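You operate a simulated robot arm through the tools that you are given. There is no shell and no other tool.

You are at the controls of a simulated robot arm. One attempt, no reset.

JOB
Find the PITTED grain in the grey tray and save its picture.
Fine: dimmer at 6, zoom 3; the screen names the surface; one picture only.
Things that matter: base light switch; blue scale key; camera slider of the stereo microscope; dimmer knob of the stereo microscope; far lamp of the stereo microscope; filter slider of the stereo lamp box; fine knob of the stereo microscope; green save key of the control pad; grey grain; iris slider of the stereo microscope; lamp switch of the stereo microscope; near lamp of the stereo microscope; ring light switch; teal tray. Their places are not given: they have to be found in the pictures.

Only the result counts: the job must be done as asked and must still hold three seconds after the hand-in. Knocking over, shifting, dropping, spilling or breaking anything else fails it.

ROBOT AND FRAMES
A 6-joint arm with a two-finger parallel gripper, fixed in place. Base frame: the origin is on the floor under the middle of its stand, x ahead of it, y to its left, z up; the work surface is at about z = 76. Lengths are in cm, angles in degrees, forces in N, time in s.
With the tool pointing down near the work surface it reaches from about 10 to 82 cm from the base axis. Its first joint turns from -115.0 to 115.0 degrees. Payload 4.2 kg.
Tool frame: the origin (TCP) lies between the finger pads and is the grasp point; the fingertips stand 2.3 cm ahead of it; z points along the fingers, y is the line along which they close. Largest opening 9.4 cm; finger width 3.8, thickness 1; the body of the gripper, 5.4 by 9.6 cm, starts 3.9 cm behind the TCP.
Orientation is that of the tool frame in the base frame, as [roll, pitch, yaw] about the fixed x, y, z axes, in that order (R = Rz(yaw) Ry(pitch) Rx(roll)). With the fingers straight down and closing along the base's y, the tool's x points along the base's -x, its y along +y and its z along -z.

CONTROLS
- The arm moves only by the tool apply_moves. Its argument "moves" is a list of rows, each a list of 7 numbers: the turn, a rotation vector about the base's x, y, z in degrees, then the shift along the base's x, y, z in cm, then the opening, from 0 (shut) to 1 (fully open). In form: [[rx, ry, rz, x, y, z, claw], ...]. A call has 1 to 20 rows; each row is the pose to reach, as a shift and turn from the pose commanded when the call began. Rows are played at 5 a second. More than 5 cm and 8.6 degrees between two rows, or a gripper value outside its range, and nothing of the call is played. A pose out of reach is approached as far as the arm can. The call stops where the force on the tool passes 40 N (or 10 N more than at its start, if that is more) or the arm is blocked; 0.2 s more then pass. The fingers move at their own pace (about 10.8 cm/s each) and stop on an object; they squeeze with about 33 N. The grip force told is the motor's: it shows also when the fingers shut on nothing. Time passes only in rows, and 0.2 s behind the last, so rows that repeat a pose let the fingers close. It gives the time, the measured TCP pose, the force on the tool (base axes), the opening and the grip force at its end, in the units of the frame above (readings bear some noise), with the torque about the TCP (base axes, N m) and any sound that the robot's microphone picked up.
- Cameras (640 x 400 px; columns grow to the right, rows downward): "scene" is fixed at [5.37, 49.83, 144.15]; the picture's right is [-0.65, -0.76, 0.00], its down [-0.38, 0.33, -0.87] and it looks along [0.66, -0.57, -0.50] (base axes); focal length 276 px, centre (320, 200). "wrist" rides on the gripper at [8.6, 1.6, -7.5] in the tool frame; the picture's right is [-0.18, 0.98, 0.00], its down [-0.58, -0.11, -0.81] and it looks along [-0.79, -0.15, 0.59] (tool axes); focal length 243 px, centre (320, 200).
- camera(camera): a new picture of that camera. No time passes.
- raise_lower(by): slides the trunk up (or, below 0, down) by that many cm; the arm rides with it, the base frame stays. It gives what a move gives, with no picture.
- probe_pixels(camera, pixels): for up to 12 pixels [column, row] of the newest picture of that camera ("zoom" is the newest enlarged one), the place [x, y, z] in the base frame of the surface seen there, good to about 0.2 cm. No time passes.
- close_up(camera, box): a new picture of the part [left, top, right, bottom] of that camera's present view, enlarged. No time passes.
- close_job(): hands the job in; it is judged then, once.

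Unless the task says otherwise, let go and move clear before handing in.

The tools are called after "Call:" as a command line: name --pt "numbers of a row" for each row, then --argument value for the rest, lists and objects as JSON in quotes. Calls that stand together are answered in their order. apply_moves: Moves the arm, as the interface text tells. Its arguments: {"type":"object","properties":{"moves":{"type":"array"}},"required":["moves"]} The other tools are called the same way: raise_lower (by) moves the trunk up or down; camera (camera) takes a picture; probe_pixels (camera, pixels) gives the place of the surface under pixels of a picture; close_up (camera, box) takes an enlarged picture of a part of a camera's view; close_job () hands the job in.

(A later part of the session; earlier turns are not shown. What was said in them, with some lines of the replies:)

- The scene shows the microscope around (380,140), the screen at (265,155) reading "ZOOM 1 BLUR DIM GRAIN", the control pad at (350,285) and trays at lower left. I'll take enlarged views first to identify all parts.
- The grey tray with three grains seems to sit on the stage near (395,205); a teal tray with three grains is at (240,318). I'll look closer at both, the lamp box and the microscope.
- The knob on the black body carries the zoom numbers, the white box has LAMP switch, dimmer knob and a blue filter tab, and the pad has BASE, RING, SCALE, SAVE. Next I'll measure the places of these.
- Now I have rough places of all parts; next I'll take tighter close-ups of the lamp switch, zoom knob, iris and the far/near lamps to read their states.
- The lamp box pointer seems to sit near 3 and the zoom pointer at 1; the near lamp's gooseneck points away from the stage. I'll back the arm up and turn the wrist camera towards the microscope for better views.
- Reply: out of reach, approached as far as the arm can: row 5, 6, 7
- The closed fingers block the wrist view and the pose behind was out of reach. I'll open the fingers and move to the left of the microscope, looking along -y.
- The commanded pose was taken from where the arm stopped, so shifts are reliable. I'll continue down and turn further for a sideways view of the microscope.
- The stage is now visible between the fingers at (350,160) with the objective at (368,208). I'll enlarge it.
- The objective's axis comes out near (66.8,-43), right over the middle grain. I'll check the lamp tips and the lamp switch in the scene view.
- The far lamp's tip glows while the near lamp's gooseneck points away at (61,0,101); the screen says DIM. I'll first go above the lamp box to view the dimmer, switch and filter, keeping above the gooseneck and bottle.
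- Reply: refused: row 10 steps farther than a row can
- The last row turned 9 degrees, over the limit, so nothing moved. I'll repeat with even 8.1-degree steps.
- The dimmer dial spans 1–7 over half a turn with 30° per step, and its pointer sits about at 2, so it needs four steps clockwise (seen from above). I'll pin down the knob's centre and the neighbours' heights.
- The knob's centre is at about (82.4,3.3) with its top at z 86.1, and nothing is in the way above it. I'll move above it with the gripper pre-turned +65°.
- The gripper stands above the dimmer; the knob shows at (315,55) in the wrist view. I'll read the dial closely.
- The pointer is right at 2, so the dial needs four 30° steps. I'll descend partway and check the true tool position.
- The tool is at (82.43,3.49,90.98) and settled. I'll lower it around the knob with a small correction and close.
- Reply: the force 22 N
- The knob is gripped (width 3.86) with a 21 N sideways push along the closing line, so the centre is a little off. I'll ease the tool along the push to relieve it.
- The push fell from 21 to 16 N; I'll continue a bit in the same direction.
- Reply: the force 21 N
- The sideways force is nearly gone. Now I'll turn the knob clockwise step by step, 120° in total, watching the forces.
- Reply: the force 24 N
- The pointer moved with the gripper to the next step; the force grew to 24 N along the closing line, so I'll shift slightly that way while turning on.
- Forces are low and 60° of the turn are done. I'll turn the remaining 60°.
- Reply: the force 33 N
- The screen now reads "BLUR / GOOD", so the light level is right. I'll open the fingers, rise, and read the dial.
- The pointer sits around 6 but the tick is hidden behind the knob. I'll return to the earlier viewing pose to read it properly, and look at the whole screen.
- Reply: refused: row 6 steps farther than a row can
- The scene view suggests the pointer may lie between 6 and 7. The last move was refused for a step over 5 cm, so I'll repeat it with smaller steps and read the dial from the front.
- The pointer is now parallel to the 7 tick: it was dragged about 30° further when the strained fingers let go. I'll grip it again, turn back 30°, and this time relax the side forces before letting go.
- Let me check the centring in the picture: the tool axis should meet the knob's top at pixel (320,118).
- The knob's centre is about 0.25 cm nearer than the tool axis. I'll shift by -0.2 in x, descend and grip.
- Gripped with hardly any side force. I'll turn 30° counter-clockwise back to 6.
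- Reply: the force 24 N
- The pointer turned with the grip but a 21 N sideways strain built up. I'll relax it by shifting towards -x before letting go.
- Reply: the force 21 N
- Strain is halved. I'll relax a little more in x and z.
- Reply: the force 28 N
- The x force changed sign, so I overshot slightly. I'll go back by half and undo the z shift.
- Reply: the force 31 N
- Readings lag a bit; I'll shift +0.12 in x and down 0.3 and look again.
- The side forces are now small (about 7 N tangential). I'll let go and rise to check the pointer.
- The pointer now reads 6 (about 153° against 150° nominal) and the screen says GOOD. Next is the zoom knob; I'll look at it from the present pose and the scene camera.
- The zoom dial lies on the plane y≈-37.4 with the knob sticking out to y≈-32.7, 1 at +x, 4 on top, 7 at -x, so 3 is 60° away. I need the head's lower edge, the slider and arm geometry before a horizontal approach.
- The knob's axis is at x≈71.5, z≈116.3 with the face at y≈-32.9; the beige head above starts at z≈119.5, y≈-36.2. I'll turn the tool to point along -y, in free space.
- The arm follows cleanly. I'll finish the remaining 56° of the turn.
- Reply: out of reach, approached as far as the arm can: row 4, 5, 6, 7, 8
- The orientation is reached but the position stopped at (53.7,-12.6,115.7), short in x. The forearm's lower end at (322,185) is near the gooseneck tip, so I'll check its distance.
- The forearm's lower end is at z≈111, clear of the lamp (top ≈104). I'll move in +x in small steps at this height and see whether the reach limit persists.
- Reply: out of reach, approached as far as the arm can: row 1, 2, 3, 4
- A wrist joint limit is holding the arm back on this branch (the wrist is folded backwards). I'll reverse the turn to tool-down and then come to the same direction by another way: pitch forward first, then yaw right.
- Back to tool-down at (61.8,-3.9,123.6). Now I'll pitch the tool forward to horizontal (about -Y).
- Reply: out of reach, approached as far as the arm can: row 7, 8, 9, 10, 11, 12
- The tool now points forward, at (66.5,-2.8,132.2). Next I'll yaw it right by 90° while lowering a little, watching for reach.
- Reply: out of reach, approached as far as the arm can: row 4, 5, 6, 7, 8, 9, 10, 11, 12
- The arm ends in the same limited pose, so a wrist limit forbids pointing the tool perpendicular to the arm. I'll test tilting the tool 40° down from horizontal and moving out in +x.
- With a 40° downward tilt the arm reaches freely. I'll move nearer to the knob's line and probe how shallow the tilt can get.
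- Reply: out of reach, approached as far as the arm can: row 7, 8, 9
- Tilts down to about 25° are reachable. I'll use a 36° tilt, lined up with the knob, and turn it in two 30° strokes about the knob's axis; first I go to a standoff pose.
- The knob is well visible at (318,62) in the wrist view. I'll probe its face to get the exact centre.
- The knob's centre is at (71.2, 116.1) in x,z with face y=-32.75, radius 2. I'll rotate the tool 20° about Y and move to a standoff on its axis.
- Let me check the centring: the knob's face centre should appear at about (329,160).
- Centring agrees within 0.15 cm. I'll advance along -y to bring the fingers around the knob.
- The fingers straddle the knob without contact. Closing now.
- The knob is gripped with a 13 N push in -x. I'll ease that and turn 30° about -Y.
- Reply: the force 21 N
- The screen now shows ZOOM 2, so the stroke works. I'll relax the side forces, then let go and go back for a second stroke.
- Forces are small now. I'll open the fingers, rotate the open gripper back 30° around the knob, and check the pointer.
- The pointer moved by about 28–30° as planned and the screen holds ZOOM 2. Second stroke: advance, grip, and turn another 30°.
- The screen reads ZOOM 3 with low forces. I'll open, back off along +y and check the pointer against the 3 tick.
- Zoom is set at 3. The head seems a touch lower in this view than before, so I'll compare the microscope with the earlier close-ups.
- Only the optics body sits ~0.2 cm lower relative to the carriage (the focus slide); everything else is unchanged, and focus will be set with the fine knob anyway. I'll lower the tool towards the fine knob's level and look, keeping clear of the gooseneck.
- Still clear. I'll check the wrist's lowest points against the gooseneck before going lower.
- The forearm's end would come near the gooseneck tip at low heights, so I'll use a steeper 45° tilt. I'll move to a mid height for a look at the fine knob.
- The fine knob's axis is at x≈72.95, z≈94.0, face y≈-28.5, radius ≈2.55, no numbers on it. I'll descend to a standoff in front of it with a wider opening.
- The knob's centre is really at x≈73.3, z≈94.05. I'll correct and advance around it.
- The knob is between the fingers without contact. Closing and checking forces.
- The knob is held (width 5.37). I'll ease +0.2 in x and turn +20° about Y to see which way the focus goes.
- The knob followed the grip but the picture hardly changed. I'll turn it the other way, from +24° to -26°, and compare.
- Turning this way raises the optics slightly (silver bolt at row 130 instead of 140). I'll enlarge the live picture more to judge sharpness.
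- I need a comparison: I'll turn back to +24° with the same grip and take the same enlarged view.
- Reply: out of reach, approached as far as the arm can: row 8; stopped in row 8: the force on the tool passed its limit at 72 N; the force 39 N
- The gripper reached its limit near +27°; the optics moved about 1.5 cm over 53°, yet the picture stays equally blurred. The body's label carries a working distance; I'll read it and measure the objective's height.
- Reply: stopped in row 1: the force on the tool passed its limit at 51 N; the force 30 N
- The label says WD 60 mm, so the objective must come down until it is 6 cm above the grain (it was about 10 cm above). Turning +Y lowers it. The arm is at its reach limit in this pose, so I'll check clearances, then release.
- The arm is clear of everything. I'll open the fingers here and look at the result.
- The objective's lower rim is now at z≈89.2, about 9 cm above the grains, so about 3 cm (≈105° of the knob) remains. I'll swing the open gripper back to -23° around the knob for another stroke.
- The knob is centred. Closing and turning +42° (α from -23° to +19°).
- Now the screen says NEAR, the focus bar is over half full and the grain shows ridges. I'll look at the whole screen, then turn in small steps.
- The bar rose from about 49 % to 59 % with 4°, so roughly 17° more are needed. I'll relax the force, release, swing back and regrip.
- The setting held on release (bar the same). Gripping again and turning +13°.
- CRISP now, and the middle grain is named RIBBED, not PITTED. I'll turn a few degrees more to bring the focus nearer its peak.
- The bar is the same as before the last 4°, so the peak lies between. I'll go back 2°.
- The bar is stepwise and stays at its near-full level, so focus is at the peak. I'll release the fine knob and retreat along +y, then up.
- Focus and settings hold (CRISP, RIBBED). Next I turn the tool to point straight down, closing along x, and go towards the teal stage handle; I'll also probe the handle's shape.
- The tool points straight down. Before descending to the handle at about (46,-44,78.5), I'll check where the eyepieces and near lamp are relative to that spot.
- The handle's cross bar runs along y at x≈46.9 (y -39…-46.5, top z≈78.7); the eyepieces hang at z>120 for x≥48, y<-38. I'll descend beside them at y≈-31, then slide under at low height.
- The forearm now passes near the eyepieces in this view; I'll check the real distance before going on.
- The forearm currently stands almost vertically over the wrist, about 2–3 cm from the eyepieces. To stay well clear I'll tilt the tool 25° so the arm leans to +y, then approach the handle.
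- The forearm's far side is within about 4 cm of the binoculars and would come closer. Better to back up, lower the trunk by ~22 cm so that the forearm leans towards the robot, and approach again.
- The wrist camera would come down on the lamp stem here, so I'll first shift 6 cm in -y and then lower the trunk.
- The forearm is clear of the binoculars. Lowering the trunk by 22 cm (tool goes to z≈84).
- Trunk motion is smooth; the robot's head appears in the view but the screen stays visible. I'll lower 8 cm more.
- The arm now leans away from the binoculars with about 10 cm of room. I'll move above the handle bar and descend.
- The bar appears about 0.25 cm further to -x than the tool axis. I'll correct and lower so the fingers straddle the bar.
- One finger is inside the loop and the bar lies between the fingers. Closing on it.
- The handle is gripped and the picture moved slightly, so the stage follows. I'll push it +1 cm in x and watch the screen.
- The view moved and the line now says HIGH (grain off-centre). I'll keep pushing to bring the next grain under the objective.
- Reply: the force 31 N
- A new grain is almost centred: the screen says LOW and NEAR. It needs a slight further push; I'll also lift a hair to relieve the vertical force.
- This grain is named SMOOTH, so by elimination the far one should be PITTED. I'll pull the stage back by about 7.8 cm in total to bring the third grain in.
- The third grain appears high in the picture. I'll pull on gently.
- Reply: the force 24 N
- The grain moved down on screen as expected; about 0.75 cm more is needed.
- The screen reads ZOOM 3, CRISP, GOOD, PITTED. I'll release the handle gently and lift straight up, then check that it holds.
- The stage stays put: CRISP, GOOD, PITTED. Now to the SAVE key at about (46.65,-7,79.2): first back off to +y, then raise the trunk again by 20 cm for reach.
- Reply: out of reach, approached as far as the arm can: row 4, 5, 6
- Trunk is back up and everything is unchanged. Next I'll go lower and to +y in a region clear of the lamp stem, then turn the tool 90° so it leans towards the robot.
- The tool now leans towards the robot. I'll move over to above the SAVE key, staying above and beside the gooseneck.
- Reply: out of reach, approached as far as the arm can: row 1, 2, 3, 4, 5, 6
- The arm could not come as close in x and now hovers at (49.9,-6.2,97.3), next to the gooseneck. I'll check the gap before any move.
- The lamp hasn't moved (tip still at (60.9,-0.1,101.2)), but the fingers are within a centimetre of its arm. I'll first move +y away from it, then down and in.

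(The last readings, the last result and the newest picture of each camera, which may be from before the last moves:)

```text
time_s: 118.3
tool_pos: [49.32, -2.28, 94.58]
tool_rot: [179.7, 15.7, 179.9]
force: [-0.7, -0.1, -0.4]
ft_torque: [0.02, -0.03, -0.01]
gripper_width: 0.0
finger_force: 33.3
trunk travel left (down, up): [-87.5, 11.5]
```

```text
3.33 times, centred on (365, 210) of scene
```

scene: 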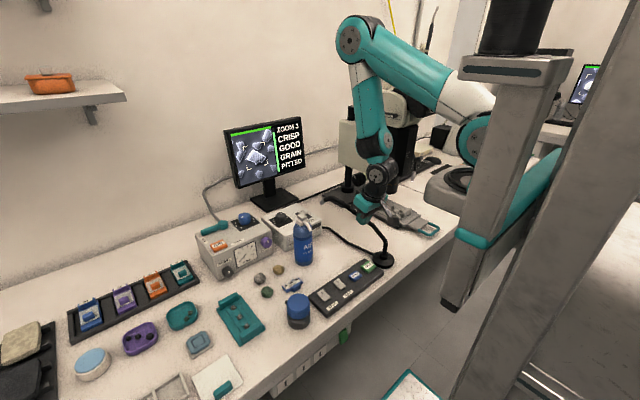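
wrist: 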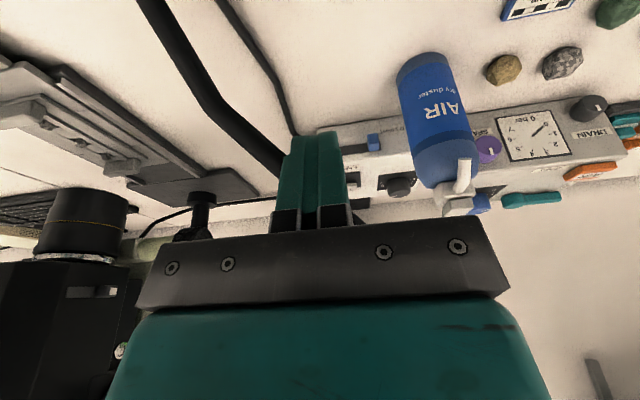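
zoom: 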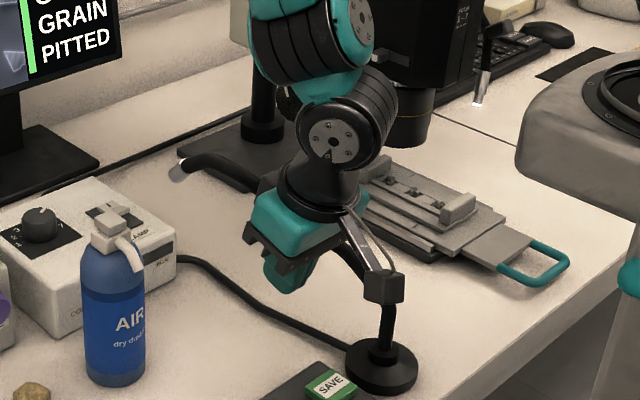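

Clear of the arm of the lamp now. Moving further down and towards the robot, over the SCALE key area, high enough above the keys.

Call:
apply_moves --pt "0 0 0 -1 0 -1.5 0" --pt "0 0 0 -2 0 -3.2 0" --pt "0 0 0 -3 0 -5 0" --pt "0 0 0 -3.3 0 -7 0" --pt "0 0 0 -3.3 0 -8.5 0" --pt "0 0 0 -3.3 0 -8.5 0"

Call:
camera --camera "wrist"

Call:
close_up --camera "scene" --box '[315, 180, 415, 300]'

```text
time_s: 119.7
tool_pos: [46.14, -2.35, 86.24]
tool_rot: [179.8, 15.7, 179.9]
force: [0.3, 0.1, -0.3]
ft_torque: [0.03, 0.03, -0.01]
gripper_width: 0.01
finger_force: 33.3
trunk travel left (down, up): [-87.5, 11.5]
```

```text
taken
```

wrist: 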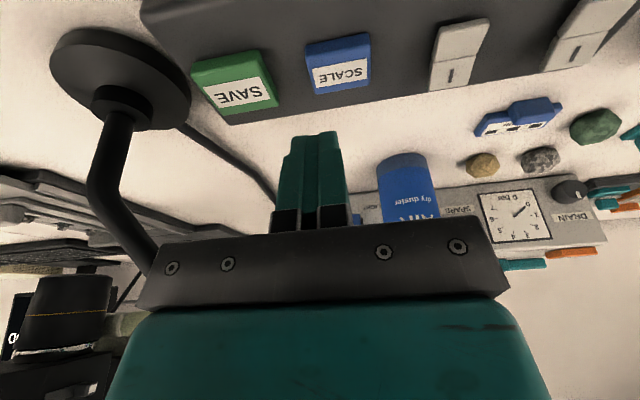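

```text
3.33 times, centred on (365, 240) of scene
```

zoom: 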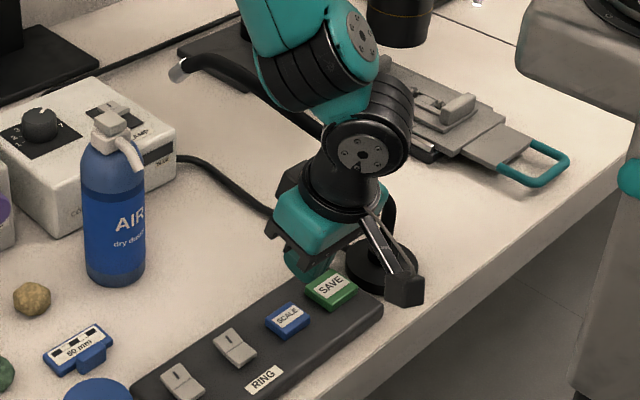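

I see the SAVE key at (235,82) in the wrist view, left of the fingers. I'll probe it and the gap between wrist and lamp arm.

Call:
probe_pixels --camera "wrist" --pixels '[[235, 82], [200, 70], [255, 58], [272, 100], [218, 108], [338, 65], [312, 50], [366, 85], [110, 130], [100, 180], [140, 240], [90, 60]]'

Call:
probe_pixels --camera "scene" --pixels '[[376, 223], [365, 218], [370, 205], [345, 205], [340, 201], [325, 200], [372, 262], [385, 268]]'

```text
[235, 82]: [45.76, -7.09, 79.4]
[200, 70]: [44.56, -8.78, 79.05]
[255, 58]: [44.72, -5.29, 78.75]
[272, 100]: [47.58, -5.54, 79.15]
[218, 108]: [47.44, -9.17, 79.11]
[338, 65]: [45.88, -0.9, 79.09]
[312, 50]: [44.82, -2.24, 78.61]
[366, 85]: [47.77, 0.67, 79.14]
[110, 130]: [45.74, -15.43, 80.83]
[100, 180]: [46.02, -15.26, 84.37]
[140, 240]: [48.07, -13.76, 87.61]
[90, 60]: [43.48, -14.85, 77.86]
```

```text
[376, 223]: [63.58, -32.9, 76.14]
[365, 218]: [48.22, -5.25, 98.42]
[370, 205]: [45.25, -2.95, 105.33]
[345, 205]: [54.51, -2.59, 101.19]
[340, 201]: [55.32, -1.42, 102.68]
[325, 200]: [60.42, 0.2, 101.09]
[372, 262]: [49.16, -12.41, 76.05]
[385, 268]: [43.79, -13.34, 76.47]
```

SAVE spans x 44.6–47.6, y -5.3…-9.1, top z≈79.35. I'll move over it and come down close to contact.

Call:
apply_moves --pt "0 0 0 0.2 -1.5 0 0" --pt "0 0 0 0.4 -3 0 0" --pt "0 0 0 0.5 -4.4 0 0" --pt "0 0 0 0.5 -4.4 -2 0" --pt "0 0 0 0.5 -4.4 -3.3 0" --pt "0 0 0 0.5 -4.4 -3.3 0"

Call:
camera --camera "wrist"

Call:
close_up --camera "scene" --box '[315, 180, 415, 300]'

```text
time_s: 121.1
tool_pos: [46.61, -6.77, 82.88]
tool_rot: [179.7, 15.8, 179.8]
force: [-0.1, -0.5, 0.5]
ft_torque: [0.0, 0.03, 0.02]
gripper_width: 0.02
finger_force: 32.8
trunk travel left (down, up): [-87.5, 11.5]
```

```text
taken
```

wrist: 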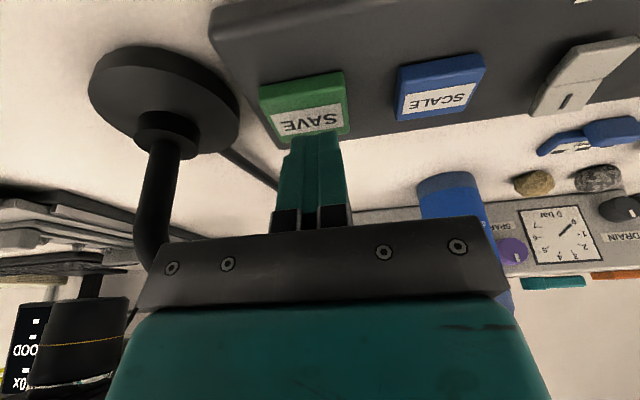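

```text
3.33 times, centred on (365, 240) of scene
```

zoom: 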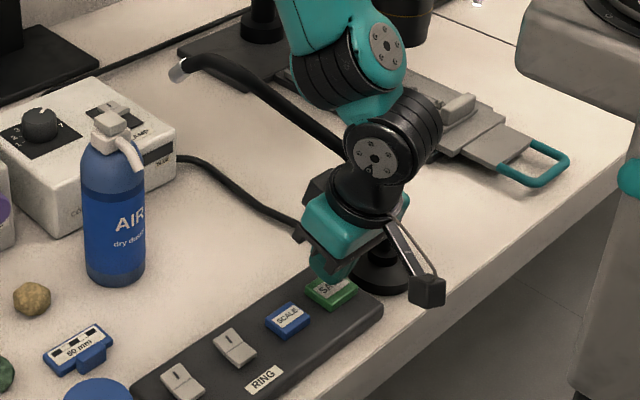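

The fingertip is just above the SAVE key; the dimmer pointer still reads 6 and the screen PITTED/CRISP. I'll do a last check of the dial and screen, then press in small steps.

Call:
close_up --camera "scene" --box '[265, 200, 297, 232]'

Call:
close_up --camera "scene" --box '[215, 110, 311, 195]'

Call:
close_up --camera "scene" --box '[350, 80, 420, 180]'

```text
12.50 times, centred on (281, 216) of scene
```

zoom: 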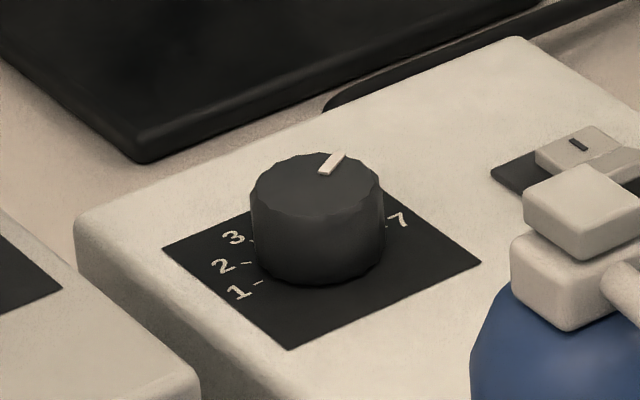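

```text
4.71 times, centred on (263, 152) of scene
```

zoom: 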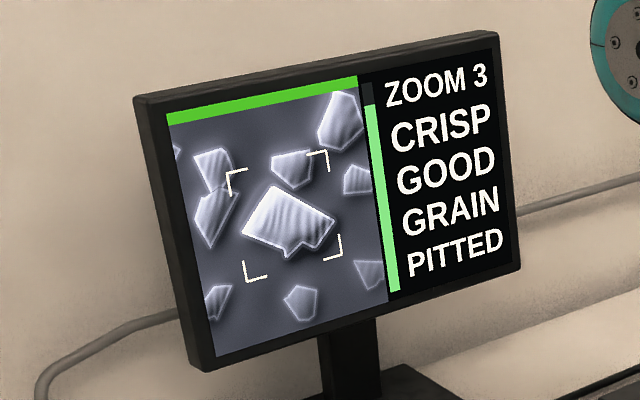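

```text
4.00 times, centred on (385, 130) of scene
```

zoom: 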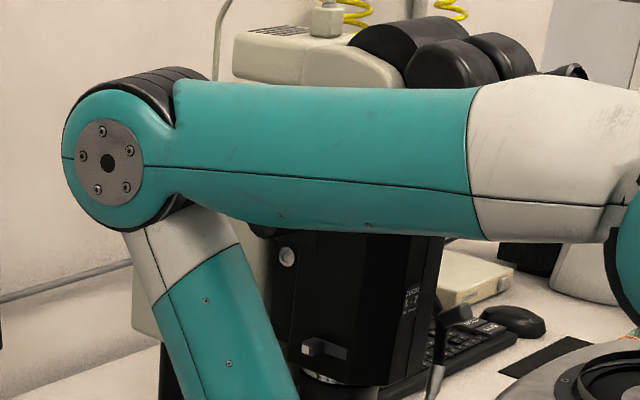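

Everything reads as required. Pressing SAVE now, in small downward steps.

Call:
apply_moves --pt "0 0 0 -0.3 0 0 0" --pt "0 0 0 -0.3 0 -0.2 0" --pt "0 0 0 -0.3 0 -0.4 0" --pt "0 0 0 -0.3 0 -0.6 0" --pt "0 0 0 -0.3 0 -0.8 0"

Call:
close_up --camera "scene" --box '[215, 110, 311, 195]'

Call:
close_up --camera "scene" --box '[335, 240, 415, 290]'

```text
time_s: 122.3
tool_pos: [46.2, -6.93, 82.08]
tool_rot: [179.7, 15.7, 179.9]
force: [-0.2, 0.0, -0.4]
ft_torque: [0.02, 0.0, 0.05]
gripper_width: 0.0
finger_force: 33.3
trunk travel left (down, up): [-87.5, 11.5]
```

```text
4.71 times, centred on (263, 152) of scene
```

zoom: 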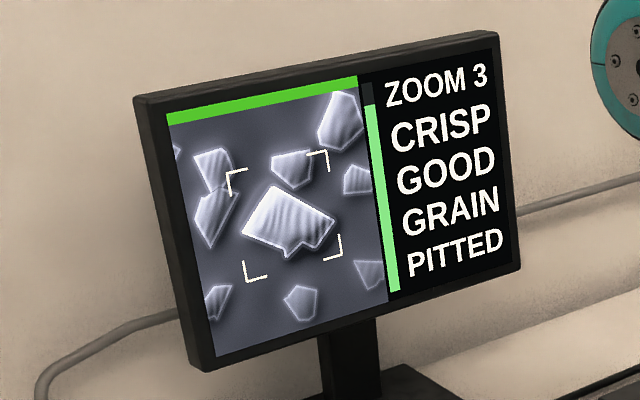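

```text
8.00 times, centred on (375, 265) of scene
```

zoom: 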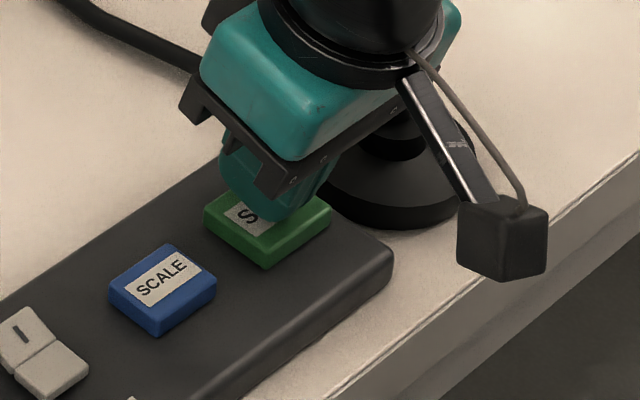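

No contact yet; the rounded tip is over the key. I'll continue down in 0.15 cm steps.

Call:
apply_moves --pt "0 0 0 0 0 -0.15 0" --pt "0 0 0 0 0 -0.3 0" --pt "0 0 0 0 0 -0.45 0"

Call:
close_up --camera "scene" --box '[215, 110, 311, 195]'

```text
time_s: 123.1
tool_pos: [46.23, -6.81, 81.47]
tool_rot: [179.8, 15.7, 179.9]
force: [0.3, 0.6, 2.0]
ft_torque: [0.01, 0.02, -0.03]
gripper_width: 0.0
finger_force: 32.9
trunk travel left (down, up): [-87.5, 11.5]
heard: click
```

```text
4.71 times, centred on (263, 152) of scene
```

zoom: 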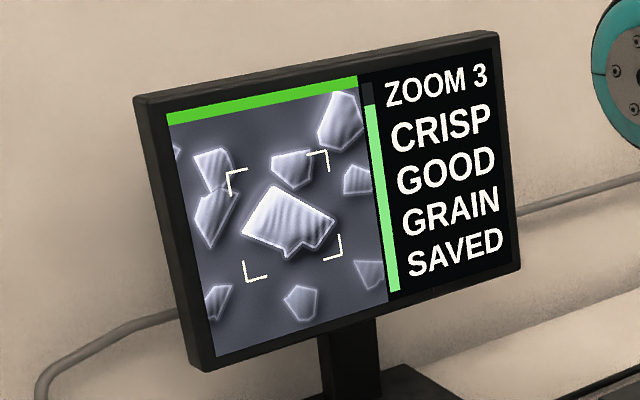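

A click and the screen says SAVED. I'll lift straight up at once, then back away along the way I came.

Call:
apply_moves --pt "0 0 0 0 0 0.8 0" --pt "0 0 0 0 0 2 0" --pt "0 0 0 0 0 3.5 0" --pt "0 0 0 0 0 4.8 0" --pt "0 0 0 0 2 4.8 0" --pt "0 0 0 0 4.4 4.8 0" --pt "0 0 0 0 7 5.5 0" --pt "0 0 0 0 9 7 0"

Call:
close_up --camera "scene" --box '[215, 110, 311, 195]'

Call:
camera --camera "scene"

```text
time_s: 124.9
tool_pos: [46.02, 2.31, 88.46]
tool_rot: [179.7, 15.7, 180.0]
force: [0.7, 0.2, 1.1]
ft_torque: [0.01, -0.04, 0.0]
gripper_width: 0.01
finger_force: 33.1
trunk travel left (down, up): [-87.5, 11.5]
```

```text
4.71 times, centred on (263, 152) of scene
```

zoom: 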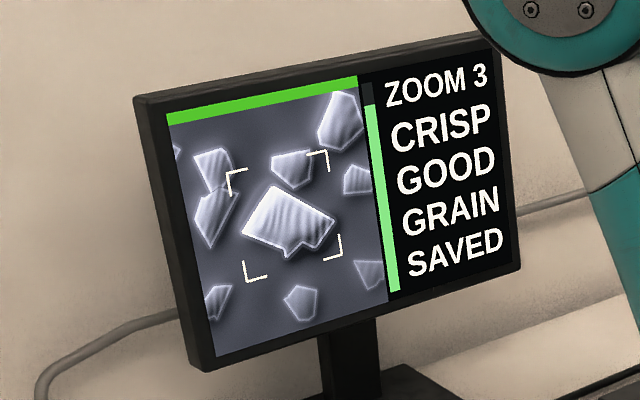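

```text
taken
```

scene: 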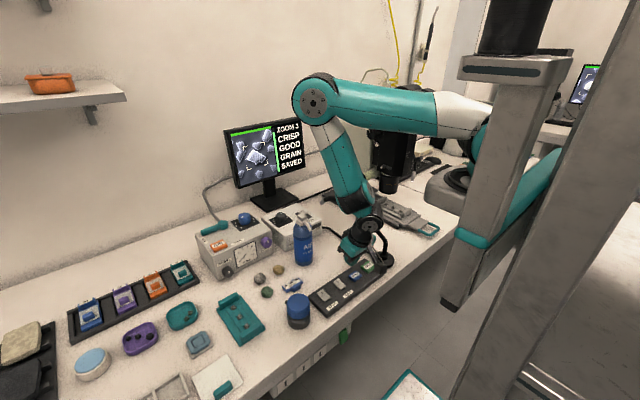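

SAVED remains on the screen and the fingers are off the key. I'll raise the trunk a little to stand well clear and take a last look around.

Call:
raise_lower --by 8

Call:
camera --camera "scene"

Call:
close_up --camera "scene" --box '[180, 190, 420, 340]'

Call:
close_up --camera "scene" --box '[215, 110, 311, 195]'

```text
time_s: 126.1
tool_pos: [46.13, 2.25, 96.51]
tool_rot: [179.7, 15.7, 179.8]
force: [-0.3, -0.2, -0.2]
ft_torque: [0.02, 0.0, 0.03]
gripper_width: 0.0
finger_force: 33.1
trunk travel left (down, up): [-95.5, 3.5]
```

```text
taken
```

scene: 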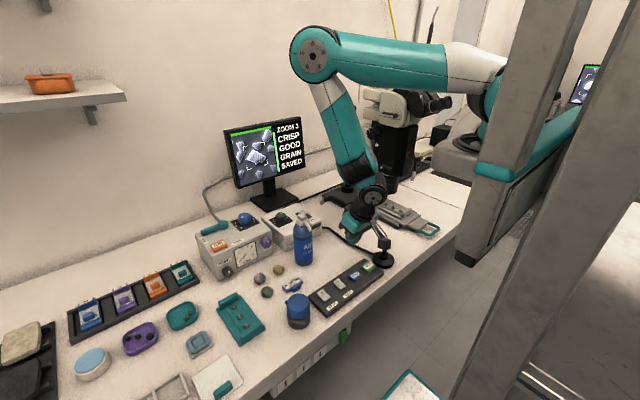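

```text
2.67 times, centred on (300, 265) of scene
```

zoom: 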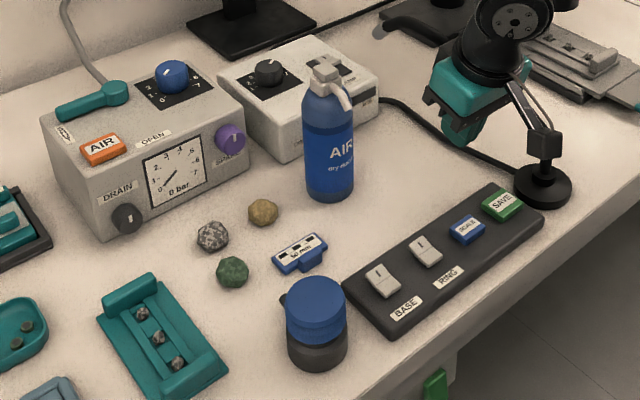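

```text
4.71 times, centred on (263, 152) of scene
```

zoom: 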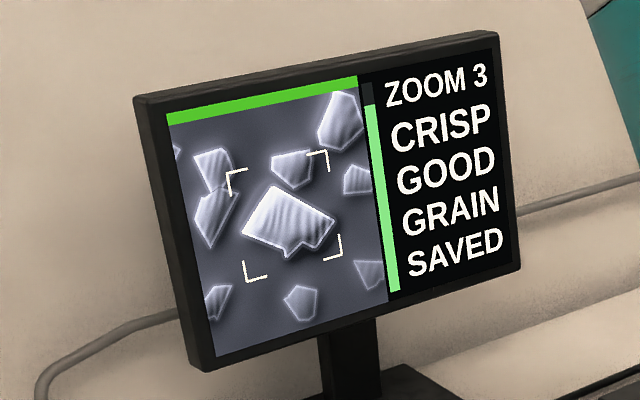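

The latest pictures show SAVED with ZOOM 3, CRISP and GOOD, the dimmer still at 6, and everything else standing where it was. The gripper is empty and clear at (46,2,96), so I hand the job in.

Call:
close_job

```text
The job is handed in.
```

I found the PITTED grain in the grey tray and saved its picture once, with the dimmer at 6 and zoom at 3. When I pressed SAVE the screen showed PITTED, CRISP and GOOD. The key clicked and the screen changed to SAVED, which was still showing when I handed in.

- **Which grain:** the tray's middle grain read RIBBED, the near one SMOOTH and the far one PITTED, so I pulled the stage back to bring the far one under the objective.
- **Dimmer:** on the first try it slipped on to 7 when I let go. I turned it back, and it now reads about 6.
- **Focus:** the optics shifted about 0.3 cm while I turned the zoom knob. I then set the focus again with the fine knob.
- **Near lamp:** the fingers came within about 1 cm of its arm, but nothing touched and its position was unchanged.

Apart from those controls, the stage and the SAVE key, I saw nothing knocked or moved. The gripper is empty and clear of the bench.
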